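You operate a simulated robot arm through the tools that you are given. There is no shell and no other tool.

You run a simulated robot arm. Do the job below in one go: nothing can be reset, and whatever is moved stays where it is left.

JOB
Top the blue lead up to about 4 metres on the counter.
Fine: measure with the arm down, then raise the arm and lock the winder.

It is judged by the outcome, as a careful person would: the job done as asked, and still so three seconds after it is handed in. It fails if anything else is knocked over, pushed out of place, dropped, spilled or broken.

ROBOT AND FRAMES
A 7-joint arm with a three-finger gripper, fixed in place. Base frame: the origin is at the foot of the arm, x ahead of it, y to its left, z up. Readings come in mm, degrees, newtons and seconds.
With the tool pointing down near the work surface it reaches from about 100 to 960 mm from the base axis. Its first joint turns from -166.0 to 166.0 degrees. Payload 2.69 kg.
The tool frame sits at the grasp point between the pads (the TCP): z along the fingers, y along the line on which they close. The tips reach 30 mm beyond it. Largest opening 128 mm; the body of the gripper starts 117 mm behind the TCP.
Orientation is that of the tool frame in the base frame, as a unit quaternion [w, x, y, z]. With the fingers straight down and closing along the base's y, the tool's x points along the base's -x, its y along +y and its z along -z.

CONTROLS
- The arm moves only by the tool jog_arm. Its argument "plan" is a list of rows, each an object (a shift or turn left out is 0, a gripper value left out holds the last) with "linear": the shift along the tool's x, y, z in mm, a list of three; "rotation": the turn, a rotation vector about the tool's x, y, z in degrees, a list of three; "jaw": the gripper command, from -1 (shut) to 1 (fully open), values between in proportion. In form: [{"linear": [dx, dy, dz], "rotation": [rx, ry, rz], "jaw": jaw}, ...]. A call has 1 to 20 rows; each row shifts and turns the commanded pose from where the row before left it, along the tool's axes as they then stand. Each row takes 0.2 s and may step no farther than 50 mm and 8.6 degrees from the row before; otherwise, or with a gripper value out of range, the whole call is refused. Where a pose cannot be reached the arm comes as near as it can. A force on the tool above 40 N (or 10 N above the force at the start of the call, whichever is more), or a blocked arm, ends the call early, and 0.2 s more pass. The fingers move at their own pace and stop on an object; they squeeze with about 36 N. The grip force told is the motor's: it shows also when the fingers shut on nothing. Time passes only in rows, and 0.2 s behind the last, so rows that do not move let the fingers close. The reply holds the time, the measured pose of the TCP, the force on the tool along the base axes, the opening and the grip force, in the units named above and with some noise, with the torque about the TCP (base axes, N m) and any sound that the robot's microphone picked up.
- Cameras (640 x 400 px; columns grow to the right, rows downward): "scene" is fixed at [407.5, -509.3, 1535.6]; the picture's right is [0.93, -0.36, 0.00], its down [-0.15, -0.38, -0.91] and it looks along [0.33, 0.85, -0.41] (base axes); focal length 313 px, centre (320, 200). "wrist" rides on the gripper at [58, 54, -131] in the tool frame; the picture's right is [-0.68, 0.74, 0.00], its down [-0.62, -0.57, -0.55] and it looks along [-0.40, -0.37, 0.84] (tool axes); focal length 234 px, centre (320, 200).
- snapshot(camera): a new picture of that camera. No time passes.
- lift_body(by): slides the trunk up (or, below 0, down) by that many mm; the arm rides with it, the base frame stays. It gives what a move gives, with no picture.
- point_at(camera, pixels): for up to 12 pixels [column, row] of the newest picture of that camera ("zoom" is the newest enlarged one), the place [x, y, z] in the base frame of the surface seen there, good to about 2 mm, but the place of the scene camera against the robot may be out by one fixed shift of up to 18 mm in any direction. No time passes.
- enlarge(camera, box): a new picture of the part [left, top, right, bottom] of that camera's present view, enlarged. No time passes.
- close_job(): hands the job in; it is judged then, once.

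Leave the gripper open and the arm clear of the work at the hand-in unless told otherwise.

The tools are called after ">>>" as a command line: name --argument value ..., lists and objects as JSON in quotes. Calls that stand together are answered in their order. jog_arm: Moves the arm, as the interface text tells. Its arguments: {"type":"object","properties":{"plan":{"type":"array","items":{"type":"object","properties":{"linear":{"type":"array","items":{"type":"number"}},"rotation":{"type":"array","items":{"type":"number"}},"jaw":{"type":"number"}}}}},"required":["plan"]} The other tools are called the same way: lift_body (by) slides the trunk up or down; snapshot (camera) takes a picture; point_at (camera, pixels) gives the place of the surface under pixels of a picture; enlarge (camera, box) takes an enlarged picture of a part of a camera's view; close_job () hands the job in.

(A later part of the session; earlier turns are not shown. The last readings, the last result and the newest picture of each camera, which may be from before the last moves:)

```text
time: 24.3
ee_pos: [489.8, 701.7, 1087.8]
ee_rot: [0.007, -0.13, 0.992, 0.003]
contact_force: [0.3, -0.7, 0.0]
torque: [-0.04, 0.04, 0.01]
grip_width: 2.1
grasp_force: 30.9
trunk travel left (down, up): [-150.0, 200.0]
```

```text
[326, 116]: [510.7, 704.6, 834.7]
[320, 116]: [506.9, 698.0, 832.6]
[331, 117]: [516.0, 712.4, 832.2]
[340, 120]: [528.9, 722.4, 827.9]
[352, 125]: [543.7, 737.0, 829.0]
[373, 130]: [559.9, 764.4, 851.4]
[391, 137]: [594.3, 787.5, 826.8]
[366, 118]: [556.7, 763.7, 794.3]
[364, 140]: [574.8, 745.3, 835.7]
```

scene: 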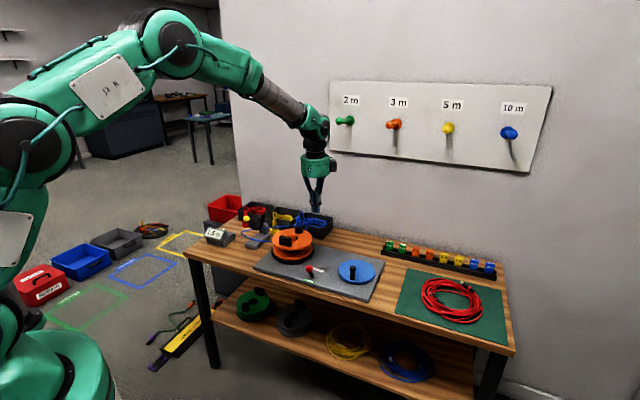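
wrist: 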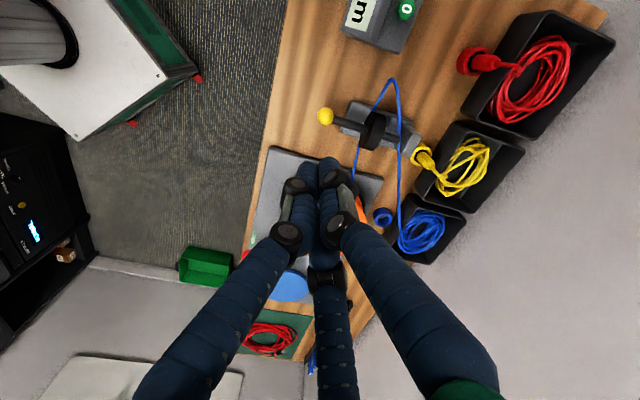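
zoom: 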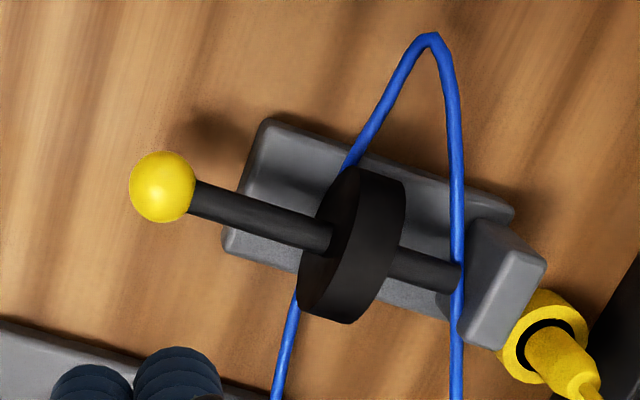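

The arm down position is recorded: ball centre near (514,704,822). Next is the crank. I'll travel over to it at a safe height, turn the tool to face outward radially, and tilt it about 22° outward for extra reach.

>>> jog_arm --plan '[{"linear": [-23.5, -40.2, 0]}, {"linear": [-23.5, -40.2, 0]}, {"linear": [-23.5, -40.2, 0]}, {"linear": [-23.5, -40.2, 0]}, {"linear": [-23.5, -40.2, 0]}, {"linear": [-23.5, -40.2, 0]}, {"linear": [-23.5, -40.2, 0]}, {"linear": [-23.5, -40.2, 0]}, {"linear": [-23.5, -40.2, 0]}, {"linear": [-23.5, -40.2, 0]}, {"linear": [-23.5, -40.2, 0]}, {"rotation": [0, 0, -8]}, {"rotation": [0, -7.5, 0], "jaw": -0.15}, {"rotation": [0, -7.5, 0]}, {"rotation": [0, -7.5, 0]}, {}]'

>>> snapshot --camera "wrist"

>>> snapshot --camera "scene"

```text
time: 27.7
ee_pos: [855.6, 338.8, 1087.7]
ee_rot: [0.199, -0.196, 0.959, 0.042]
contact_force: [0.1, 0.9, 0.4]
torque: [0.04, -0.02, -0.01]
grip_width: 54.6
grasp_force: 0.1
trunk travel left (down, up): [-150.0, 200.0]
```

```text
taken
```

wrist: 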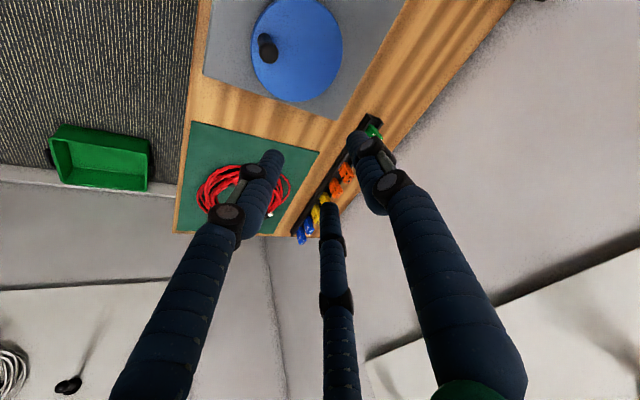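

```text
taken
```

scene: 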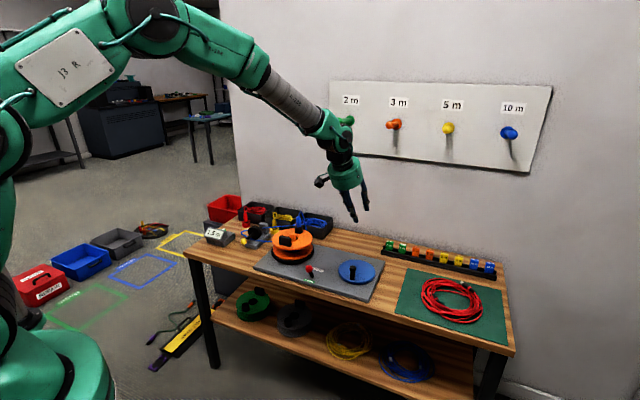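

I have the tool's axes at this tilt. Before touching the crank, I'll test whether the arm reaches above the far side of its circle, at (943,401,905), well above everything.

>>> jog_arm --plan '[{"linear": [-4.6, 4.5, 41.8]}, {"linear": [-4.6, 4.5, 41.8]}, {"linear": [-4.6, 4.5, 41.8]}, {"linear": [-4.6, 4.5, 41.8]}, {"linear": [-4.6, 4.5, 41.8]}, {}]'

>>> snapshot --camera "scene"

```text
time: 29.1
ee_pos: [942.5, 401.1, 906.3]
ee_rot: [0.198, -0.196, 0.96, 0.042]
contact_force: [0.8, -0.1, -0.6]
torque: [0.0, 0.01, 0.0]
grip_width: 54.5
grasp_force: 0.1
trunk travel left (down, up): [-150.0, 200.0]
```

```text
taken
```

scene: 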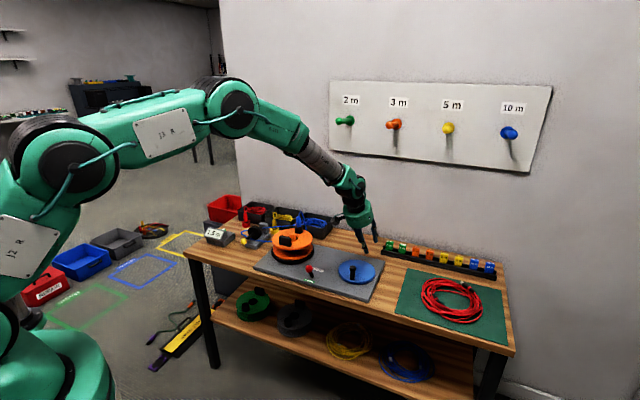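

Reach is fine. I'll go back above the handle (853.5,341.5) at z 906 and look.

>>> jog_arm --plan '[{"linear": [32.1, -6.6, -14]}, {"linear": [32.1, -6.6, -14]}, {"linear": [32.1, -6.6, -14]}, {}]'

>>> snapshot --camera "wrist"

>>> enlarge --camera "scene" --box '[290, 200, 410, 300]'

```text
time: 30.1
ee_pos: [853.0, 341.9, 905.4]
ee_rot: [0.199, -0.194, 0.96, 0.041]
contact_force: [0.2, 0.0, 0.1]
torque: [0.01, -0.03, -0.01]
grip_width: 54.3
grasp_force: 0.1
trunk travel left (down, up): [-150.0, 200.0]
```

```text
taken
```

wrist: 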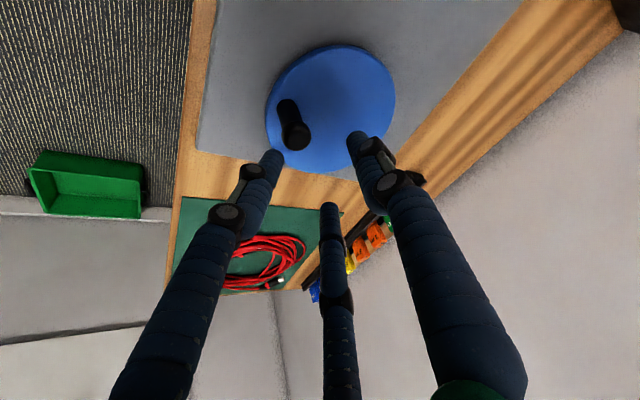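

```text
4.00 times, centred on (350, 250) of scene
```

zoom: 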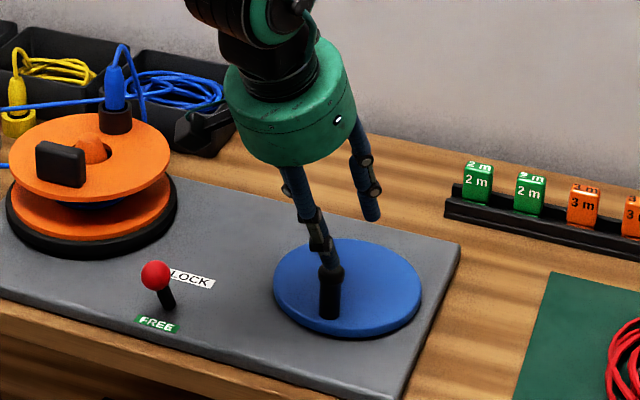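

I'll double-check the handle top with this close view at pixel (296,136).

>>> point_at --camera "wrist" --pixels '[[296, 136], [284, 136], [308, 136], [296, 146], [296, 126], [288, 105]]'

```text
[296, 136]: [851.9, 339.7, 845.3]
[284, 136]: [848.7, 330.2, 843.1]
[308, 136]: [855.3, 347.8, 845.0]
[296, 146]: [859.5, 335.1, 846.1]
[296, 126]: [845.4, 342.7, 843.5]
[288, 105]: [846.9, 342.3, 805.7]
```

The handle axis is at about (853,340). I'll descend to z about 848 and close on it.

>>> jog_arm --plan '[{"linear": [11.7, -0.9, 26]}, {"linear": [11.7, -0.9, 26]}, {}, {"jaw": -1}, {"jaw": -1}, {"jaw": -1}]'

>>> snapshot --camera "wrist"

>>> enlarge --camera "scene" --box '[290, 200, 410, 300]'

```text
time: 31.2
ee_pos: [849.5, 335.8, 846.7]
ee_rot: [0.193, -0.194, 0.961, 0.04]
contact_force: [-9.8, -12.2, 15.4]
torque: [-1.33, 0.88, -0.18]
grip_width: 26.2
grasp_force: 44.4
trunk travel left (down, up): [-150.0, 200.0]
stopped in row 5: the force on the tool passed its limit at 47 N (the readings are from after the stop); the commanded pose is now the measured one
```

```text
taken
```

wrist: 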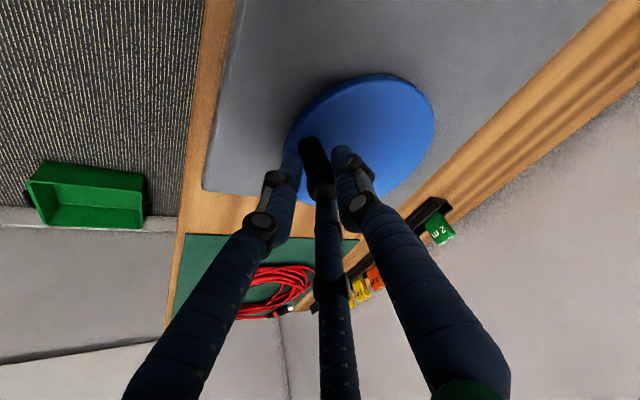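

```text
4.00 times, centred on (350, 250) of scene
```

zoom: 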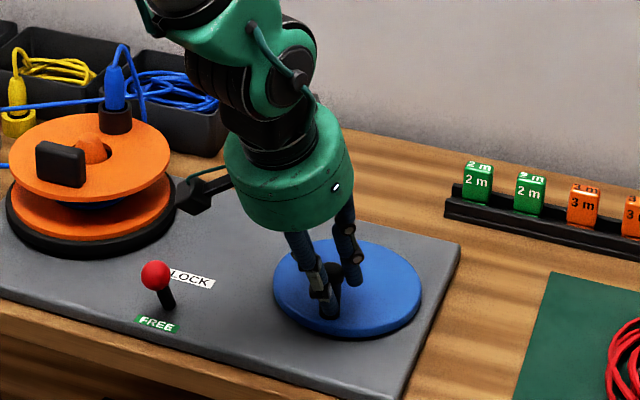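

The handle is held (26 mm). I'll try turning the crank counterclockwise by about 36° and watch the counter and the forces.

>>> jog_arm --plan '[{"linear": [-3.5, -7.8, 1.5]}, {"linear": [-4.7, -7.2, 2.0]}, {"linear": [-5.6, -6.3, 2.4]}, {"linear": [-6.5, -5.2, 2.8]}, {}]'

>>> enlarge --camera "scene" --box '[190, 190, 410, 310]'

```text
time: 31.6
ee_pos: [853.4, 332.4, 845.4]
ee_rot: [0.192, -0.195, 0.961, 0.04]
contact_force: [-5.5, -17.4, 18.2]
torque: [-0.57, 0.95, -0.42]
grip_width: 26.2
grasp_force: 45.2
trunk travel left (down, up): [-150.0, 200.0]
stopped in row 2: the force on the tool passed its limit at 42 N (the readings are from after the stop); the commanded pose is now the measured one
```

```text
2.91 times, centred on (300, 250) of scene
```

zoom: 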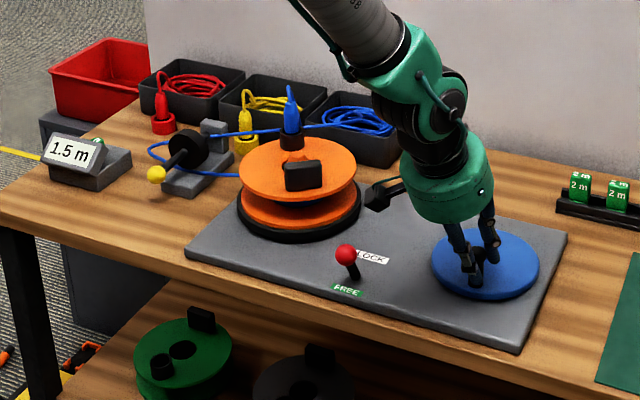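

The reel turned counterclockwise a little, but the tight grip on the handle adds a large side load. I'll open the fingers and rise to see how far the handle and reel moved.

>>> jog_arm --plan '[{"jaw": -0.1}, {"jaw": -0.1}, {"linear": [-12, 0, -27.5]}, {"linear": [-12, 0, -27.5]}, {}]'

>>> snapshot --camera "wrist"

>>> enlarge --camera "scene" --box '[190, 190, 410, 310]'

>>> enlarge --camera "scene" --box '[190, 220, 230, 250]'

```text
time: 32.8
ee_pos: [853.9, 335.4, 904.4]
ee_rot: [0.192, -0.196, 0.961, 0.04]
contact_force: [-0.5, 0.3, 0.1]
torque: [-0.01, -0.06, 0.0]
grip_width: 57.7
grasp_force: 0.0
trunk travel left (down, up): [-150.0, 200.0]
```

```text
taken
```

wrist: 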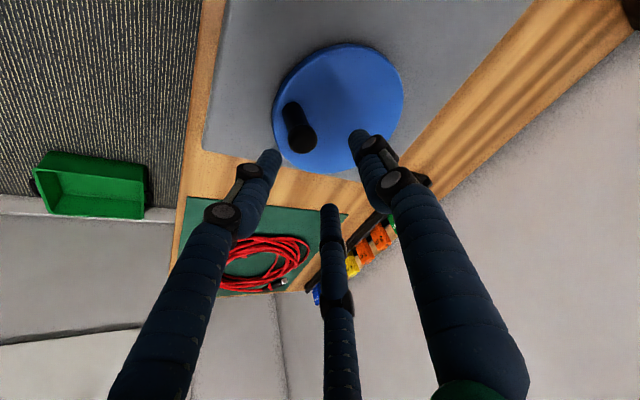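

```text
2.91 times, centred on (300, 250) of scene
```

zoom: 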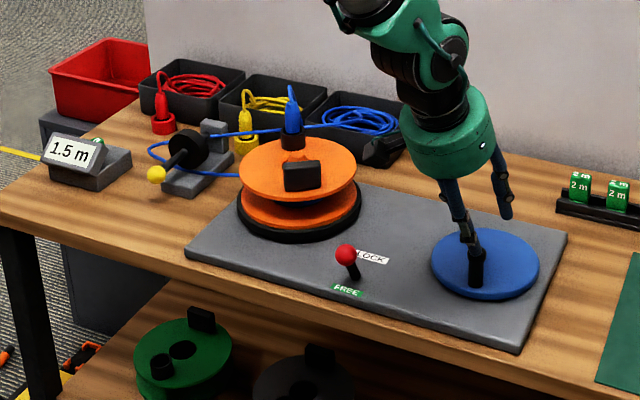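

```text
13.33 times, centred on (210, 235) of scene
```

zoom: 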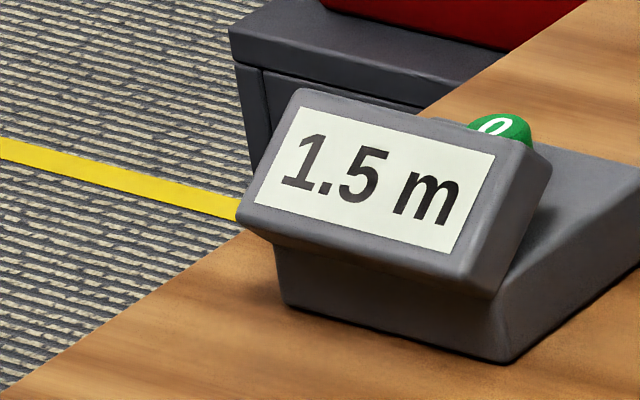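

Now I'll locate the handle in this wrist view, at about (300,137).

>>> point_at --camera "wrist" --pixels '[[302, 138], [292, 138], [312, 138], [302, 147], [302, 128], [295, 108]]'

>>> enlarge --camera "wrist" --box '[260, 40, 420, 190]'

```text
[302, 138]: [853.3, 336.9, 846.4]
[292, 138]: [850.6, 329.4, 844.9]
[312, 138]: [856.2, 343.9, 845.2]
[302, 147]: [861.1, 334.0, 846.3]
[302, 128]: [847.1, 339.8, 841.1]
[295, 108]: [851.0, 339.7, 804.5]
```

```text
2.67 times, centred on (340, 115) of wrist
```

zoom: 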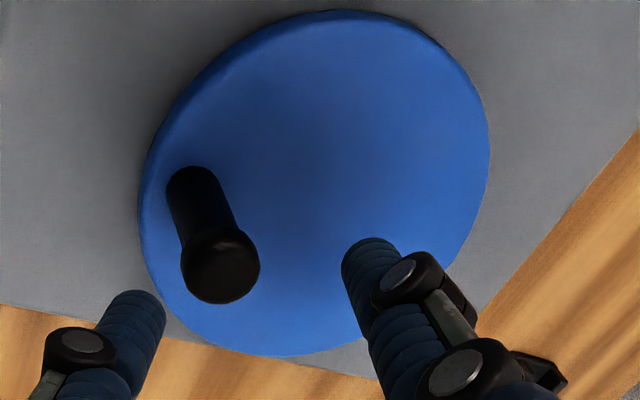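

The handle is now near (854.5,337), and the reel turned more than the crank did, so the crank is geared up. Instead of gripping, I'll push the handle around from behind with the closed fingers, which avoids side loads. I'll close and place the fingers behind the handle, clockwise side, near (838,367).

>>> jog_arm --plan '[{"jaw": -1}, {"jaw": -1}, {"linear": [7.6, 35.2, -3.2]}, {"linear": [12, 0, 28.6]}, {"linear": [12, 0, 28.6]}, {}]'

>>> snapshot --camera "wrist"

>>> enlarge --camera "scene" --box '[290, 200, 410, 300]'

```text
time: 34.2
ee_pos: [831.3, 363.1, 839.3]
ee_rot: [0.192, -0.195, 0.961, 0.04]
contact_force: [0.9, 0.4, -0.5]
torque: [0.0, 0.0, 0.01]
grip_width: 2.1
grasp_force: 31.2
trunk travel left (down, up): [-150.0, 200.0]
```

```text
taken
```

wrist: 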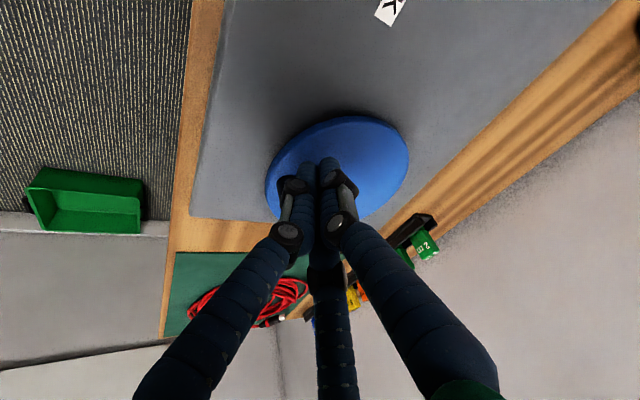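

```text
4.00 times, centred on (350, 250) of scene
```

zoom: 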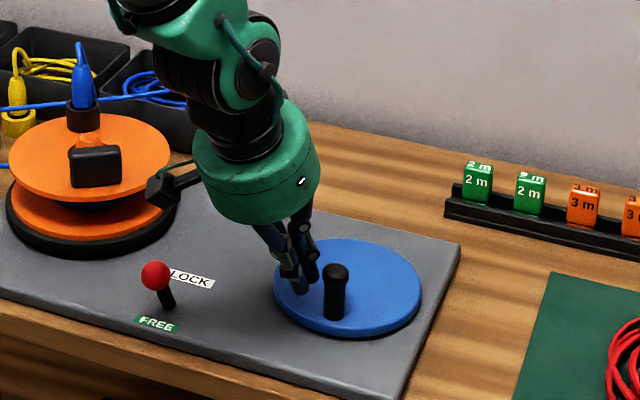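

The fingers stand behind the handle with no contact. I'll push counterclockwise in 6° steps.

>>> jog_arm --plan '[{"linear": [0.6, -5.9, -0.3]}, {"linear": [0, -5.8, 0]}, {"linear": [-0.5, -5.9, 0.2]}, {"linear": [-1.2, -5.7, 0.5]}, {"linear": [-1.6, -5.5, 0.7]}, {"linear": [-2.2, -5.4, 0.9]}, {"linear": [-2.7, -5.1, 1.1]}, {"linear": [-3.2, -4.7, 1.3]}, {}]'

>>> enlarge --camera "scene" --box '[190, 190, 410, 310]'

>>> enlarge --camera "scene" --box '[190, 220, 230, 250]'

```text
time: 36.2
ee_pos: [861.0, 329.4, 841.9]
ee_rot: [0.192, -0.195, 0.961, 0.039]
contact_force: [-0.3, 0.1, 0.7]
torque: [-0.03, 0.0, 0.05]
grip_width: 1.9
grasp_force: 31.8
trunk travel left (down, up): [-150.0, 200.0]
```

```text
2.91 times, centred on (300, 250) of scene
```

zoom: 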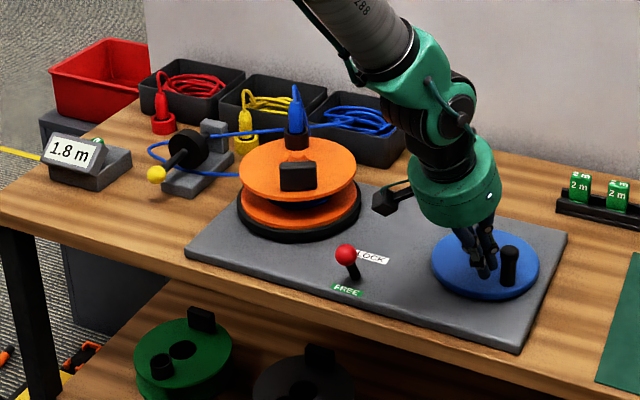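

```text
13.33 times, centred on (210, 235) of scene
```

zoom: 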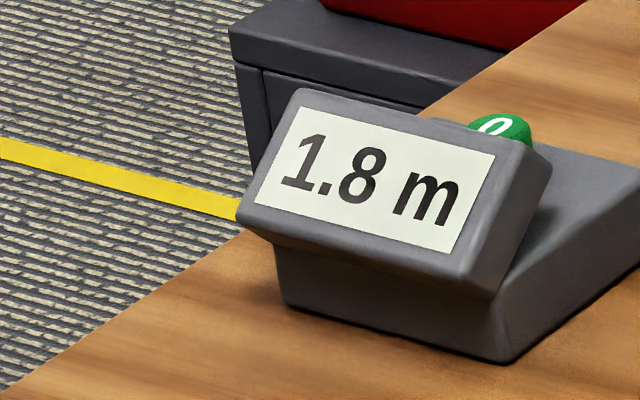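

Turning counterclockwise raises the counter: it now reads 1.8 m, about 0.3 m for roughly 40° of crank. I'll keep pushing around the circle and check often.

>>> jog_arm --plan '[{"linear": [-3.6, -4.4, 1.5]}, {"linear": [-4.0, -3.9, 1.7]}, {"linear": [-4.4, -3.4, 1.8]}, {"linear": [-4.7, -2.9, 1.9]}, {"linear": [-4.9, -2.4, 2.0]}, {"linear": [-5.1, -1.8, 2.1]}, {"linear": [-5.3, -1.2, 2.2]}, {"linear": [-5.4, -0.6, 2.2]}, {"linear": [-5.4, 0, 2.2]}, {"linear": [-5.4, 0.6, 2.2]}, {}]'

>>> enlarge --camera "scene" --box '[190, 190, 410, 310]'

>>> snapshot --camera "wrist"

```text
time: 38.6
ee_pos: [916.0, 329.7, 842.6]
ee_rot: [0.192, -0.196, 0.961, 0.04]
contact_force: [0.2, -0.3, 0.0]
torque: [0.0, -0.01, 0.01]
grip_width: 2.4
grasp_force: 31.5
trunk travel left (down, up): [-150.0, 200.0]
```

```text
2.91 times, centred on (300, 250) of scene
```

zoom: 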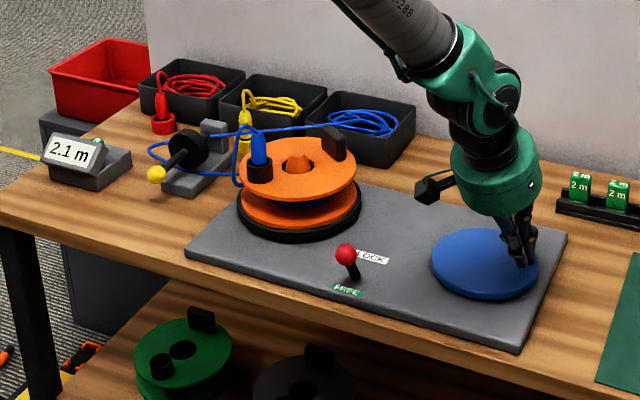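

```text
taken
```

wrist: 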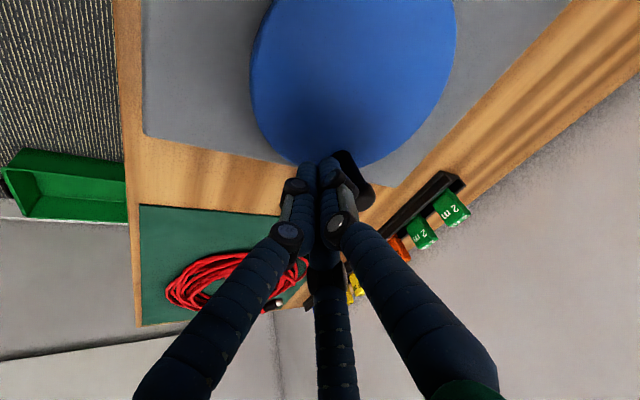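

The counter reads 2.1 m and the handle sits just ahead of the fingers. I'll continue around the far side.

>>> jog_arm --plan '[{"linear": [-5.3, 1.2, 2.2]}, {"linear": [-5.1, 1.8, 2.1]}, {"linear": [-4.9, 2.4, 2.0]}, {"linear": [-4.7, 2.9, 1.9]}, {"linear": [-4.4, 3.4, 1.8]}, {"linear": [-4.0, 3.9, 1.7]}, {"linear": [-3.6, 4.4, 1.5]}, {"linear": [-3.2, 4.7, 1.3]}, {"linear": [-2.7, 5.1, 1.1]}, {"linear": [-2.2, 5.4, 0.9]}, {"linear": [-1.7, 5.6, 0.7]}, {"linear": [-1.1, 5.7, 0.5]}, {}]'

>>> enlarge --camera "scene" --box '[190, 190, 410, 310]'

>>> snapshot --camera "wrist"

```text
time: 41.4
ee_pos: [940.1, 391.5, 842.4]
ee_rot: [0.192, -0.195, 0.961, 0.04]
contact_force: [0.0, -0.4, -0.2]
torque: [-0.01, -0.04, -0.01]
grip_width: 2.2
grasp_force: 31.2
trunk travel left (down, up): [-150.0, 200.0]
```

```text
2.91 times, centred on (300, 250) of scene
```

zoom: 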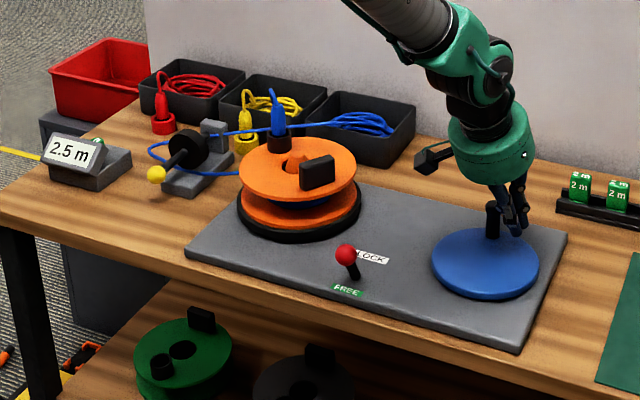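

```text
taken
```

wrist: 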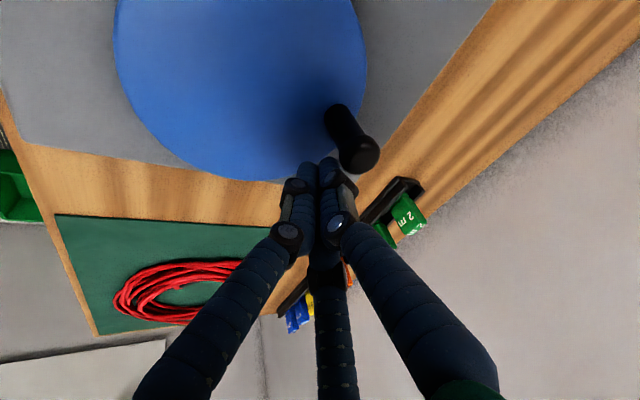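

2.5 m now. The handle coasts slightly ahead of the fingers. I'll continue along the back of the circle.

>>> jog_arm --plan '[{"linear": [-0.5, 5.8, 0.2]}, {"linear": [0.1, 5.9, 0]}, {"linear": [0.7, 5.8, -0.3]}, {"linear": [1.2, 5.7, -0.5]}, {"linear": [1.8, 5.5, -0.7]}, {"linear": [2.3, 5.3, -0.9]}, {"linear": [2.8, 5.0, -1.1]}, {"linear": [3.2, 4.7, -1.3]}, {"linear": [3.7, 4.3, -1.5]}, {"linear": [4.1, 3.8, -1.7]}, {"linear": [4.4, 3.4, -1.8]}, {"linear": [4.7, 2.8, -1.9]}, {"linear": [5.0, 2.3, -2.0]}, {}]'

>>> enlarge --camera "scene" --box '[190, 190, 410, 310]'

>>> snapshot --camera "wrist"

```text
time: 44.4
ee_pos: [883.1, 432.6, 840.1]
ee_rot: [0.191, -0.195, 0.961, 0.04]
contact_force: [1.1, 0.2, 0.2]
torque: [0.01, 0.02, -0.01]
grip_width: 2.2
grasp_force: 31.8
trunk travel left (down, up): [-150.0, 200.0]
```

```text
2.91 times, centred on (300, 250) of scene
```

zoom: 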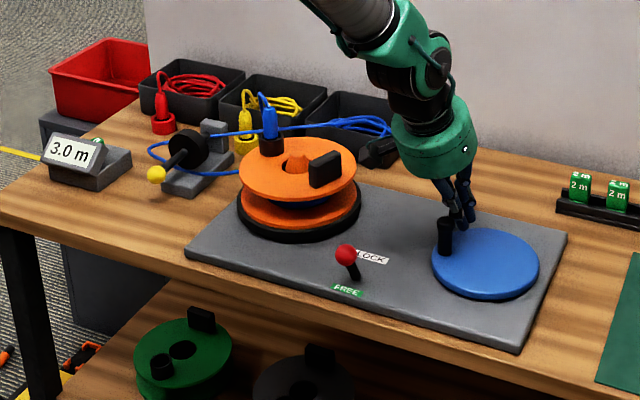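

```text
taken
```

wrist: 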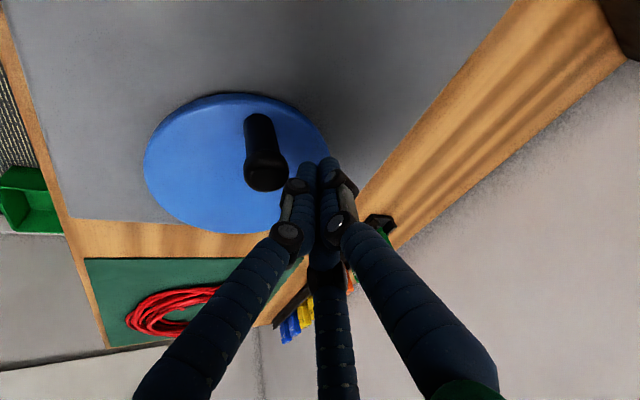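

3.0 m now. I'll continue for about 84° more, expecting about 3.5 m.

>>> jog_arm --plan '[{"linear": [5.2, 1.6, -2.1]}, {"linear": [5.3, 1.0, -2.2]}, {"linear": [5.4, 0.4, -2.2]}, {"linear": [5.4, -0.2, -2.2]}, {"linear": [5.3, -0.8, -2.2]}, {"linear": [5.2, -1.4, -2.2]}, {"linear": [5.1, -2.0, -2.1]}, {"linear": [4.9, -2.6, -2.0]}, {"linear": [4.6, -3.1, -1.9]}, {"linear": [4.3, -3.6, -1.8]}, {"linear": [3.9, -4.1, -1.6]}, {"linear": [3.5, -4.5, -1.4]}, {"linear": [3.0, -4.9, -1.2]}, {"linear": [2.5, -5.2, -1.0]}, {}]'

>>> enlarge --camera "scene" --box '[190, 190, 410, 310]'

>>> snapshot --camera "wrist"

```text
time: 47.6
ee_pos: [833.6, 377.6, 841.7]
ee_rot: [0.192, -0.196, 0.961, 0.039]
contact_force: [0.0, 0.6, 0.8]
torque: [-0.02, 0.02, 0.01]
grip_width: 2.2
grasp_force: 31.1
trunk travel left (down, up): [-150.0, 200.0]
```

```text
2.91 times, centred on (300, 250) of scene
```

zoom: 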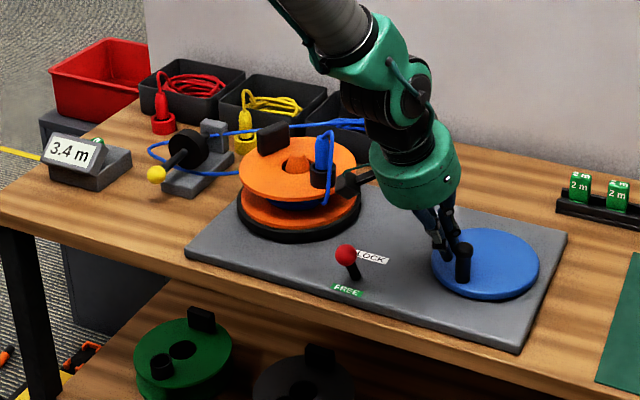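

```text
taken
```

wrist: 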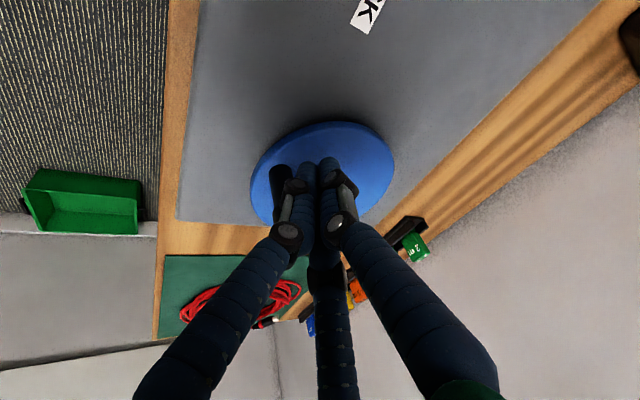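

3.4 m now. I'll push about 60° more and check.

>>> jog_arm --plan '[{"linear": [1.8, -5.5, -0.8]}, {"linear": [1.3, -5.7, -0.5]}, {"linear": [0.7, -5.8, -0.3]}, {"linear": [0.2, -5.9, -0.1]}, {"linear": [-0.4, -5.8, 0.1]}, {"linear": [-0.9, -5.8, 0.4]}, {"linear": [-1.5, -5.6, 0.6]}, {"linear": [-2.0, -5.4, 0.8]}, {"linear": [-2.5, -5.2, 1.0]}, {"linear": [-3.0, -4.9, 1.2]}, {}]'

>>> enlarge --camera "scene" --box '[190, 190, 410, 310]'

```text
time: 50.0
ee_pos: [860.4, 329.9, 840.7]
ee_rot: [0.192, -0.195, 0.961, 0.04]
contact_force: [-0.7, 0.6, -0.7]
torque: [-0.02, 0.0, -0.01]
grip_width: 2.2
grasp_force: 31.3
trunk travel left (down, up): [-150.0, 200.0]
```

```text
2.91 times, centred on (300, 250) of scene
```

zoom: 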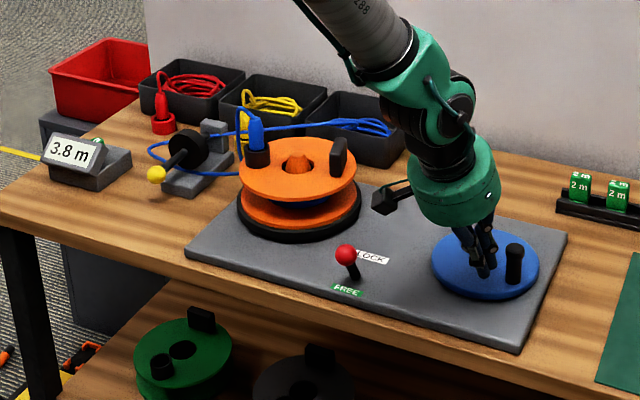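

3.8 m now. I'll make a short gentle push of about 20° at lower speed and check.

>>> jog_arm --plan '[{"linear": [-1.8, -2.3, 0.7]}, {"linear": [-1.8, -2.3, 0.7]}, {"linear": [-2.0, -2.0, 0.8]}, {"linear": [-2.0, -2.0, 0.8]}, {"linear": [-2.1, -1.8, 0.9]}, {"linear": [-2.1, -1.8, 0.9]}, {}, {}]'

>>> enlarge --camera "scene" --box '[190, 190, 410, 310]'

```text
time: 51.8
ee_pos: [877.0, 323.5, 841.0]
ee_rot: [0.192, -0.195, 0.961, 0.04]
contact_force: [0.2, -0.2, -0.3]
torque: [-0.03, 0.01, 0.0]
grip_width: 2.3
grasp_force: 31.7
trunk travel left (down, up): [-150.0, 200.0]
```

```text
2.91 times, centred on (300, 250) of scene
```

zoom: 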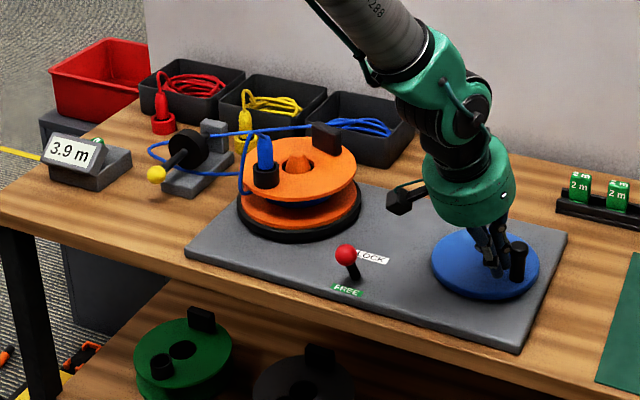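

3.9 m now. One more small, slow push of about 12°.

>>> jog_arm --plan '[{"linear": [-2.3, -1.6, 1.0]}, {"linear": [-2.4, -1.4, 1.0]}, {"linear": [-2.5, -1.2, 1.0]}, {"linear": [-2.6, -1.0, 1.1]}, {}, {}]'

>>> enlarge --camera "scene" --box '[190, 190, 410, 310]'

>>> enlarge --camera "scene" --box '[190, 220, 230, 250]'

```text
time: 53.2
ee_pos: [888.7, 322.4, 842.6]
ee_rot: [0.193, -0.196, 0.961, 0.04]
contact_force: [0.1, 0.4, 0.8]
torque: [0.0, -0.01, 0.01]
grip_width: 2.1
grasp_force: 31.4
trunk travel left (down, up): [-150.0, 200.0]
```

```text
2.91 times, centred on (300, 250) of scene
```

zoom: 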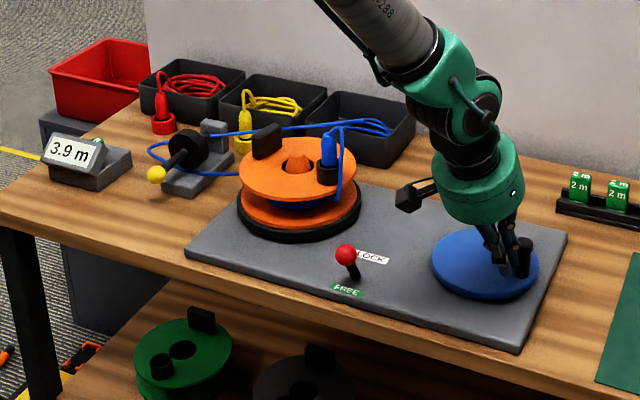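

```text
13.33 times, centred on (210, 235) of scene
```

zoom: 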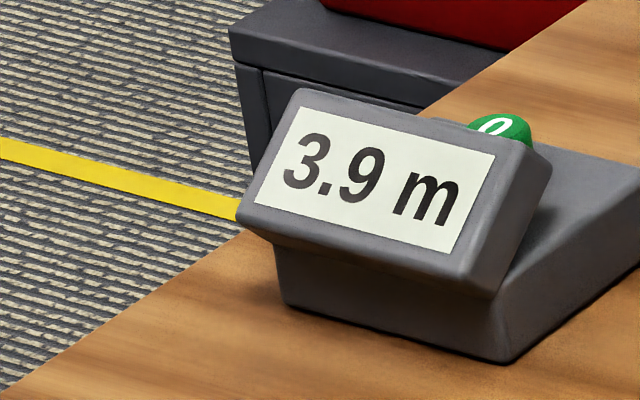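

Still 3.9 m. I'll push another 9°.

>>> jog_arm --plan '[{"linear": [-2.7, -0.8, 1.1]}, {"linear": [-2.7, -0.6, 1.1]}, {"linear": [-2.7, -0.5, 1.1]}, {}, {}]'

>>> enlarge --camera "scene" --box '[190, 220, 230, 250]'

```text
time: 54.4
ee_pos: [897.6, 325.4, 843.2]
ee_rot: [0.191, -0.196, 0.961, 0.04]
contact_force: [-0.3, 0.1, 0.3]
torque: [-0.02, 0.0, -0.03]
grip_width: 2.2
grasp_force: 31.3
trunk travel left (down, up): [-150.0, 200.0]
```

```text
13.33 times, centred on (210, 235) of scene
```

zoom: 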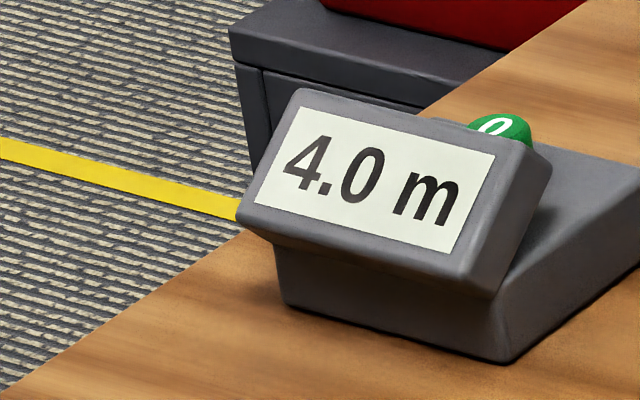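

4.0 m exactly. I'll back the fingers away from the handle, rise clear, and level the tool.

>>> jog_arm --plan '[{"linear": [6.1, 5, -2.5]}, {"linear": [-15, 0, -36]}, {"linear": [-17.5, 0, -42]}, {"linear": [-17.5, 0, -42]}, {"linear": [-17.5, 0, -42]}, {"linear": [-17.5, 0, -42]}, {"linear": [-17.5, 0, -42]}, {"rotation": [0, 7.5, 0]}, {"rotation": [0, 7.5, 0]}, {"rotation": [0, 7.5, 0]}, {"rotation": [0, 0, 8]}, {}]'

>>> enlarge --camera "scene" --box '[190, 190, 410, 310]'

```text
time: 57.0
ee_pos: [888.0, 324.9, 1108.8]
ee_rot: [0.001, -0.13, 0.991, 0.002]
contact_force: [0.4, 0.3, -0.3]
torque: [0.0, 0.01, 0.0]
grip_width: 2.2
grasp_force: 31.4
trunk travel left (down, up): [-150.0, 200.0]
```

```text
2.91 times, centred on (300, 250) of scene
```

zoom: 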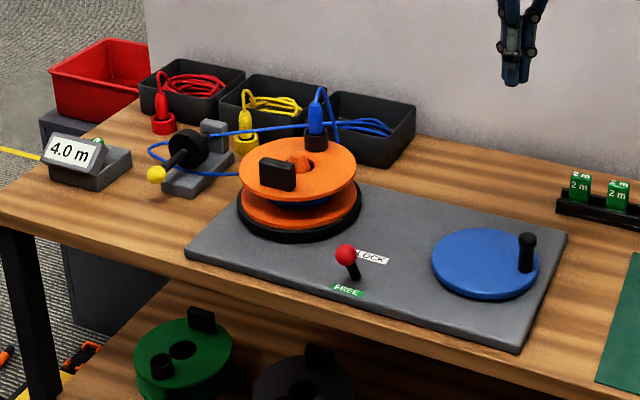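

The counter holds at 4.0 m. I'll travel back above the measuring arm's ball at (514,704.5).

>>> jog_arm --plan '[{"linear": [21.9, 38.6, 0]}, {"linear": [21.9, 38.6, 0]}, {"linear": [21.9, 38.6, 0]}, {"linear": [21.9, 38.6, 0]}, {"linear": [21.9, 38.6, 0]}, {"linear": [21.9, 38.6, 0]}, {"linear": [21.9, 38.6, 0]}, {"linear": [21.9, 38.6, 0]}, {"linear": [21.9, 38.6, 0]}, {"linear": [21.9, 38.6, 0]}, {"linear": [21.9, 38.6, 0]}, {"linear": [21.9, 38.6, 0]}, {"jaw": -0.05}, {"linear": [0, 0, 45], "jaw": -0.05}, {"linear": [0, 0, 45]}, {"linear": [0, 0, 45]}, {}]'

>>> snapshot --camera "wrist"

>>> enlarge --camera "scene" --box '[190, 190, 310, 265]'

```text
time: 60.6
ee_pos: [514.1, 702.5, 974.8]
ee_rot: [0.0, -0.131, 0.991, 0.001]
contact_force: [0.1, 0.5, -0.4]
torque: [-0.06, 0.02, -0.03]
grip_width: 61.1
grasp_force: 0.0
trunk travel left (down, up): [-150.0, 200.0]
```

```text
taken
```

wrist: 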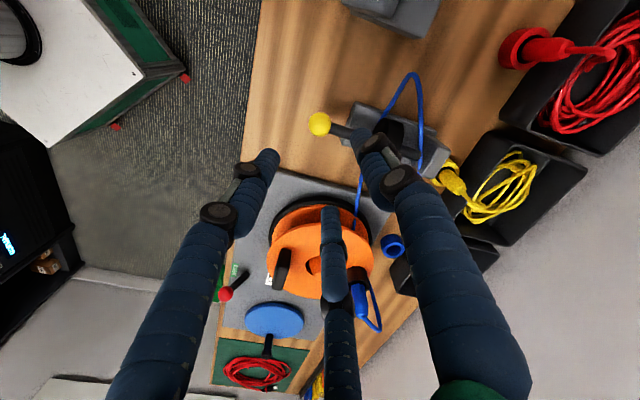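

```text
5.33 times, centred on (250, 228) of scene
```

zoom: 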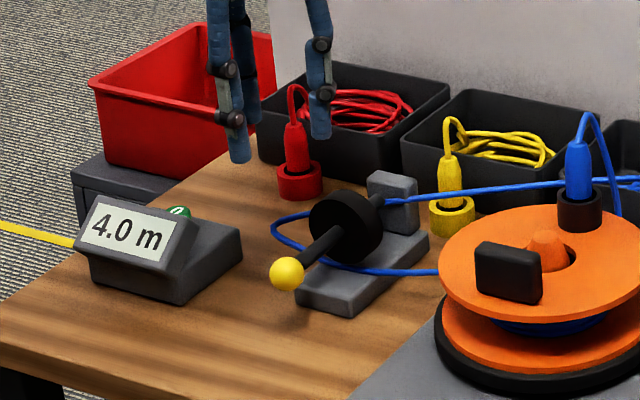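

I'll check the ball position at (319,124) from this closer view.

>>> point_at --camera "wrist" --pixels '[[319, 124], [311, 124], [327, 124], [319, 116], [319, 132], [340, 131]]'

```text
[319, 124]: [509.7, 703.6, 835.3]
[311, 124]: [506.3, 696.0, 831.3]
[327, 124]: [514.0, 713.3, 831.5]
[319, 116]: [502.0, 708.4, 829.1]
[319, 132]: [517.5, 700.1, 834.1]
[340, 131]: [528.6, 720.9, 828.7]
```

The ball centre is at about (513,702,823). I'll descend to z 829 and close on it.

>>> jog_arm --plan '[{"linear": [1, 0, 45]}, {"linear": [0, 0, 45]}, {"linear": [0, 0, 35]}, {"linear": [0, 0, 21]}, {}, {"jaw": -1}, {"jaw": -1}, {"jaw": -1}]'

>>> enlarge --camera "scene" --box '[190, 190, 310, 265]'

```text
time: 62.4
ee_pos: [512.9, 703.0, 828.9]
ee_rot: [0.0, -0.132, 0.991, 0.0]
contact_force: [-15.7, -11.6, 0.5]
torque: [-0.17, 0.21, 0.0]
grip_width: 25.9
grasp_force: 45.2
trunk travel left (down, up): [-150.0, 200.0]
```

```text
5.33 times, centred on (250, 228) of scene
```

zoom: 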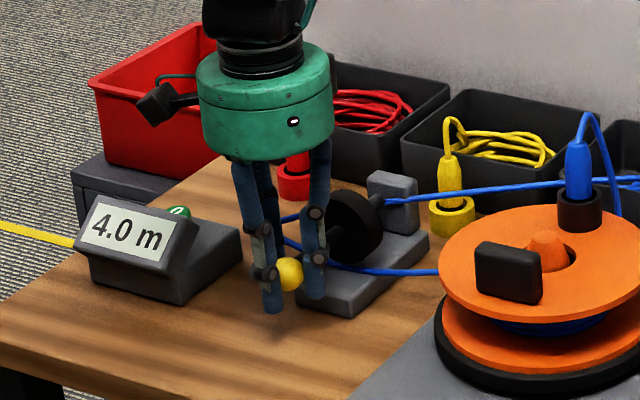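

The ball is gripped. I'll raise it along its arc (radius about 140 mm around the pivot), first half first.

>>> jog_arm --plan '[{"linear": [-0.2, 0.1, -6.4]}, {"linear": [-0.3, 0.2, -6.5]}, {"linear": [-0.6, 0.4, -6.5]}, {"linear": [-0.9, 0.6, -6.4]}, {"linear": [-1.2, 0.7, -6.3]}, {"linear": [-1.4, 0.8, -6.3]}, {"linear": [-1.6, 1.0, -6.1]}, {"linear": [-1.9, 1.2, -6.1]}, {}]'

>>> enlarge --camera "scene" --box '[190, 190, 310, 265]'

```text
time: 63.5
ee_pos: [514.6, 704.8, 851.6]
ee_rot: [-0.002, -0.132, 0.991, -0.002]
contact_force: [-7.6, -4.3, 1.9]
torque: [0.04, 0.07, -0.04]
grip_width: 25.9
grasp_force: 45.3
trunk travel left (down, up): [-150.0, 200.0]
stopped in row 5: the force on the tool passed its limit at 42 N (the readings are from after the stop); the commanded pose is now the measured one
```

```text
5.33 times, centred on (250, 228) of scene
```

zoom: 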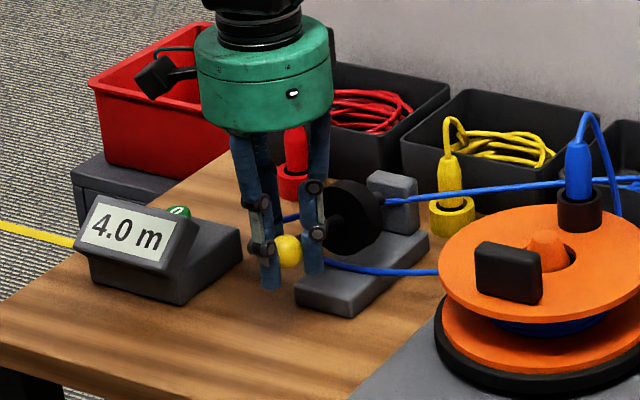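

It stopped at the 42 N limit partway, but the ball rose with the hand and the force has relaxed. I'll continue in smaller steps.

>>> jog_arm --plan '[{"linear": [-0.7, 0.4, -4]}, {"linear": [-0.8, 0.5, -4]}, {"linear": [-0.9, 0.5, -4]}, {}]'

```text
time: 64.5
ee_pos: [515.0, 707.0, 863.8]
ee_rot: [-0.001, -0.131, 0.991, -0.002]
contact_force: [-23.3, -21.6, 2.7]
torque: [-0.67, 0.64, 0.0]
grip_width: 26.3
grasp_force: 44.9
trunk travel left (down, up): [-150.0, 200.0]
```

The ball pushes the fingers outward, so I'll ease outward a little and then keep rising.

>>> jog_arm --plan '[{"linear": [2.5, -1.5, -2]}, {"linear": [0, 0, -4]}, {}]'

```text
time: 65.2
ee_pos: [517.2, 707.6, 870.9]
ee_rot: [0.001, -0.132, 0.991, 0.002]
contact_force: [6.9, 2.1, -3.8]
torque: [-0.16, 0.04, 0.0]
grip_width: 26.2
grasp_force: 45.2
trunk travel left (down, up): [-150.0, 200.0]
```

>>> jog_arm --plan '[{"linear": [-1.0, 0.6, -4]}, {"linear": [-1.0, 0.7, -4]}, {"linear": [-1.1, 0.7, -4]}, {}]'

>>> enlarge --camera "scene" --box '[190, 190, 310, 265]'

```text
time: 66.2
ee_pos: [518.8, 709.5, 880.0]
ee_rot: [-0.001, -0.132, 0.991, -0.001]
contact_force: [15.5, 8.0, -11.2]
torque: [-0.44, 0.25, 0.01]
grip_width: 26.3
grasp_force: 45.1
trunk travel left (down, up): [-150.0, 200.0]
```

```text
5.33 times, centred on (250, 228) of scene
```

zoom: 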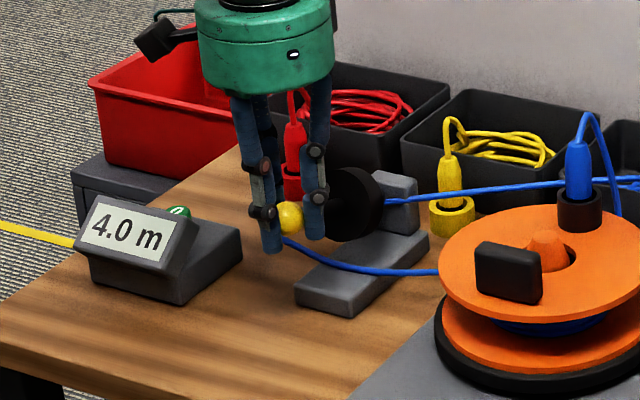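

The arm is rising. The force now pulls inward, so I'll curve inward more.

>>> jog_arm --plan '[{"linear": [-2.5, 1.5, -3]}, {"linear": [-2.0, 1.3, -4]}, {"linear": [-2.0, 1.3, -4]}, {"linear": [-2.2, 1.4, -4]}, {}]'

```text
time: 67.5
ee_pos: [522.9, 714.9, 899.4]
ee_rot: [-0.002, -0.132, 0.991, -0.001]
contact_force: [-19.9, -32.2, 12.0]
torque: [-1.01, 0.66, 0.05]
grip_width: 26.2
grasp_force: 44.7
trunk travel left (down, up): [-150.0, 200.0]
```

>>> jog_arm --plan '[{"linear": [1.5, -2.5, -2]}, {"linear": [0, 0, -3]}, {}]'

>>> enlarge --camera "scene" --box '[190, 190, 310, 265]'

```text
time: 68.2
ee_pos: [524.8, 715.4, 902.1]
ee_rot: [0.001, -0.132, 0.991, 0.001]
contact_force: [-0.3, 4.9, -4.3]
torque: [-0.1, 0.34, -0.04]
grip_width: 26.4
grasp_force: 45.1
trunk travel left (down, up): [-150.0, 200.0]
```

```text
5.33 times, centred on (250, 228) of scene
```

zoom: 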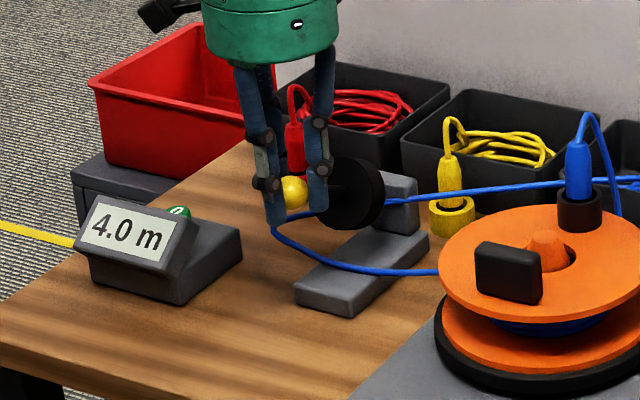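

Ball height is now near 896. I'll continue to the original raised spot, TCP about (537,728,924).

>>> jog_arm --plan '[{"linear": [-2.2, 1.3, -4]}, {"linear": [-2.6, 1.6, -4]}, {"linear": [-2.8, 1.7, -4]}, {}]'

```text
time: 69.2
ee_pos: [530.3, 720.3, 914.1]
ee_rot: [-0.001, -0.131, 0.991, -0.001]
contact_force: [-15.6, -7.1, 5.0]
torque: [-0.63, 0.75, -0.03]
grip_width: 26.5
grasp_force: 44.9
trunk travel left (down, up): [-150.0, 200.0]
```

>>> jog_arm --plan '[{"linear": [-2.4, 1.5, -4]}, {"linear": [-2.8, 1.7, -4]}, {"linear": [-3.0, 1.8, -4]}, {}]'

>>> enlarge --camera "scene" --box '[190, 190, 310, 265]'

```text
time: 70.2
ee_pos: [535.4, 726.4, 927.9]
ee_rot: [0.0, -0.132, 0.991, 0.0]
contact_force: [-27.4, -8.2, 16.5]
torque: [-0.35, 0.77, 0.0]
grip_width: 26.5
grasp_force: 45.4
trunk travel left (down, up): [-150.0, 200.0]
```

```text
5.33 times, centred on (250, 228) of scene
```

zoom: 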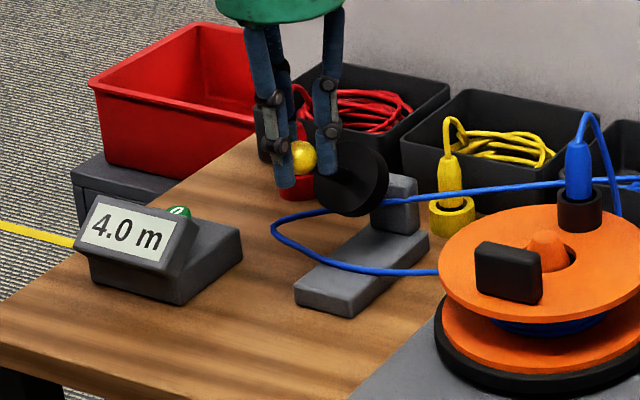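

The arm is nearly at its original raised angle. I'll nudge it a bit further up to reach its upper rest before releasing.

>>> jog_arm --plan '[{"linear": [-0.5, 0.5, -3]}, {"linear": [-2.0, 1.4, -3]}, {}]'

>>> enlarge --camera "scene" --box '[190, 190, 310, 265]'

```text
time: 71.0
ee_pos: [537.4, 729.0, 929.9]
ee_rot: [-0.001, -0.131, 0.991, -0.002]
contact_force: [-22.9, -10.0, -0.8]
torque: [-0.53, 0.8, -0.02]
grip_width: 26.4
grasp_force: 45.3
trunk travel left (down, up): [-150.0, 200.0]
```

```text
5.33 times, centred on (250, 228) of scene
```

zoom: 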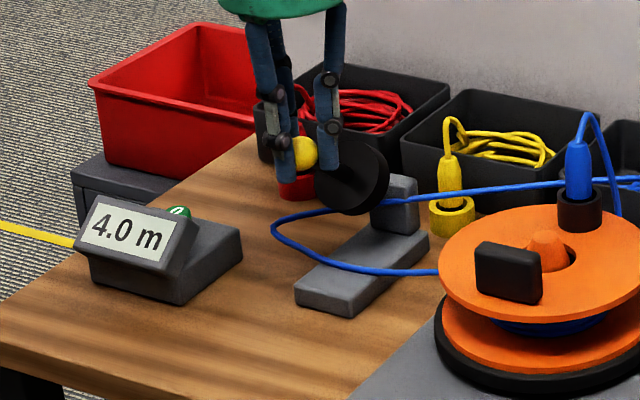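

>>> jog_arm --plan '[{"linear": [-1.0, 1.0, -3]}, {"linear": [-1.8, 1.2, -2]}, {}]'

>>> enlarge --camera "scene" --box '[190, 190, 310, 265]'

```text
time: 71.8
ee_pos: [537.6, 728.4, 930.0]
ee_rot: [-0.005, -0.132, 0.991, -0.006]
contact_force: [-7.7, -3.3, -6.1]
torque: [-0.34, 0.55, 0.02]
grip_width: 26.4
grasp_force: 44.3
trunk travel left (down, up): [-150.0, 200.0]
stopped in row 3: the force on the tool passed its limit at 41 N (the readings are from after the stop); the commanded pose is now the measured one
```

```text
5.33 times, centred on (250, 228) of scene
```

zoom: 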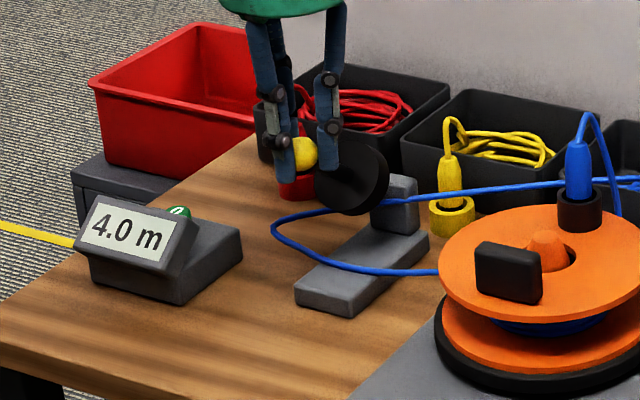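

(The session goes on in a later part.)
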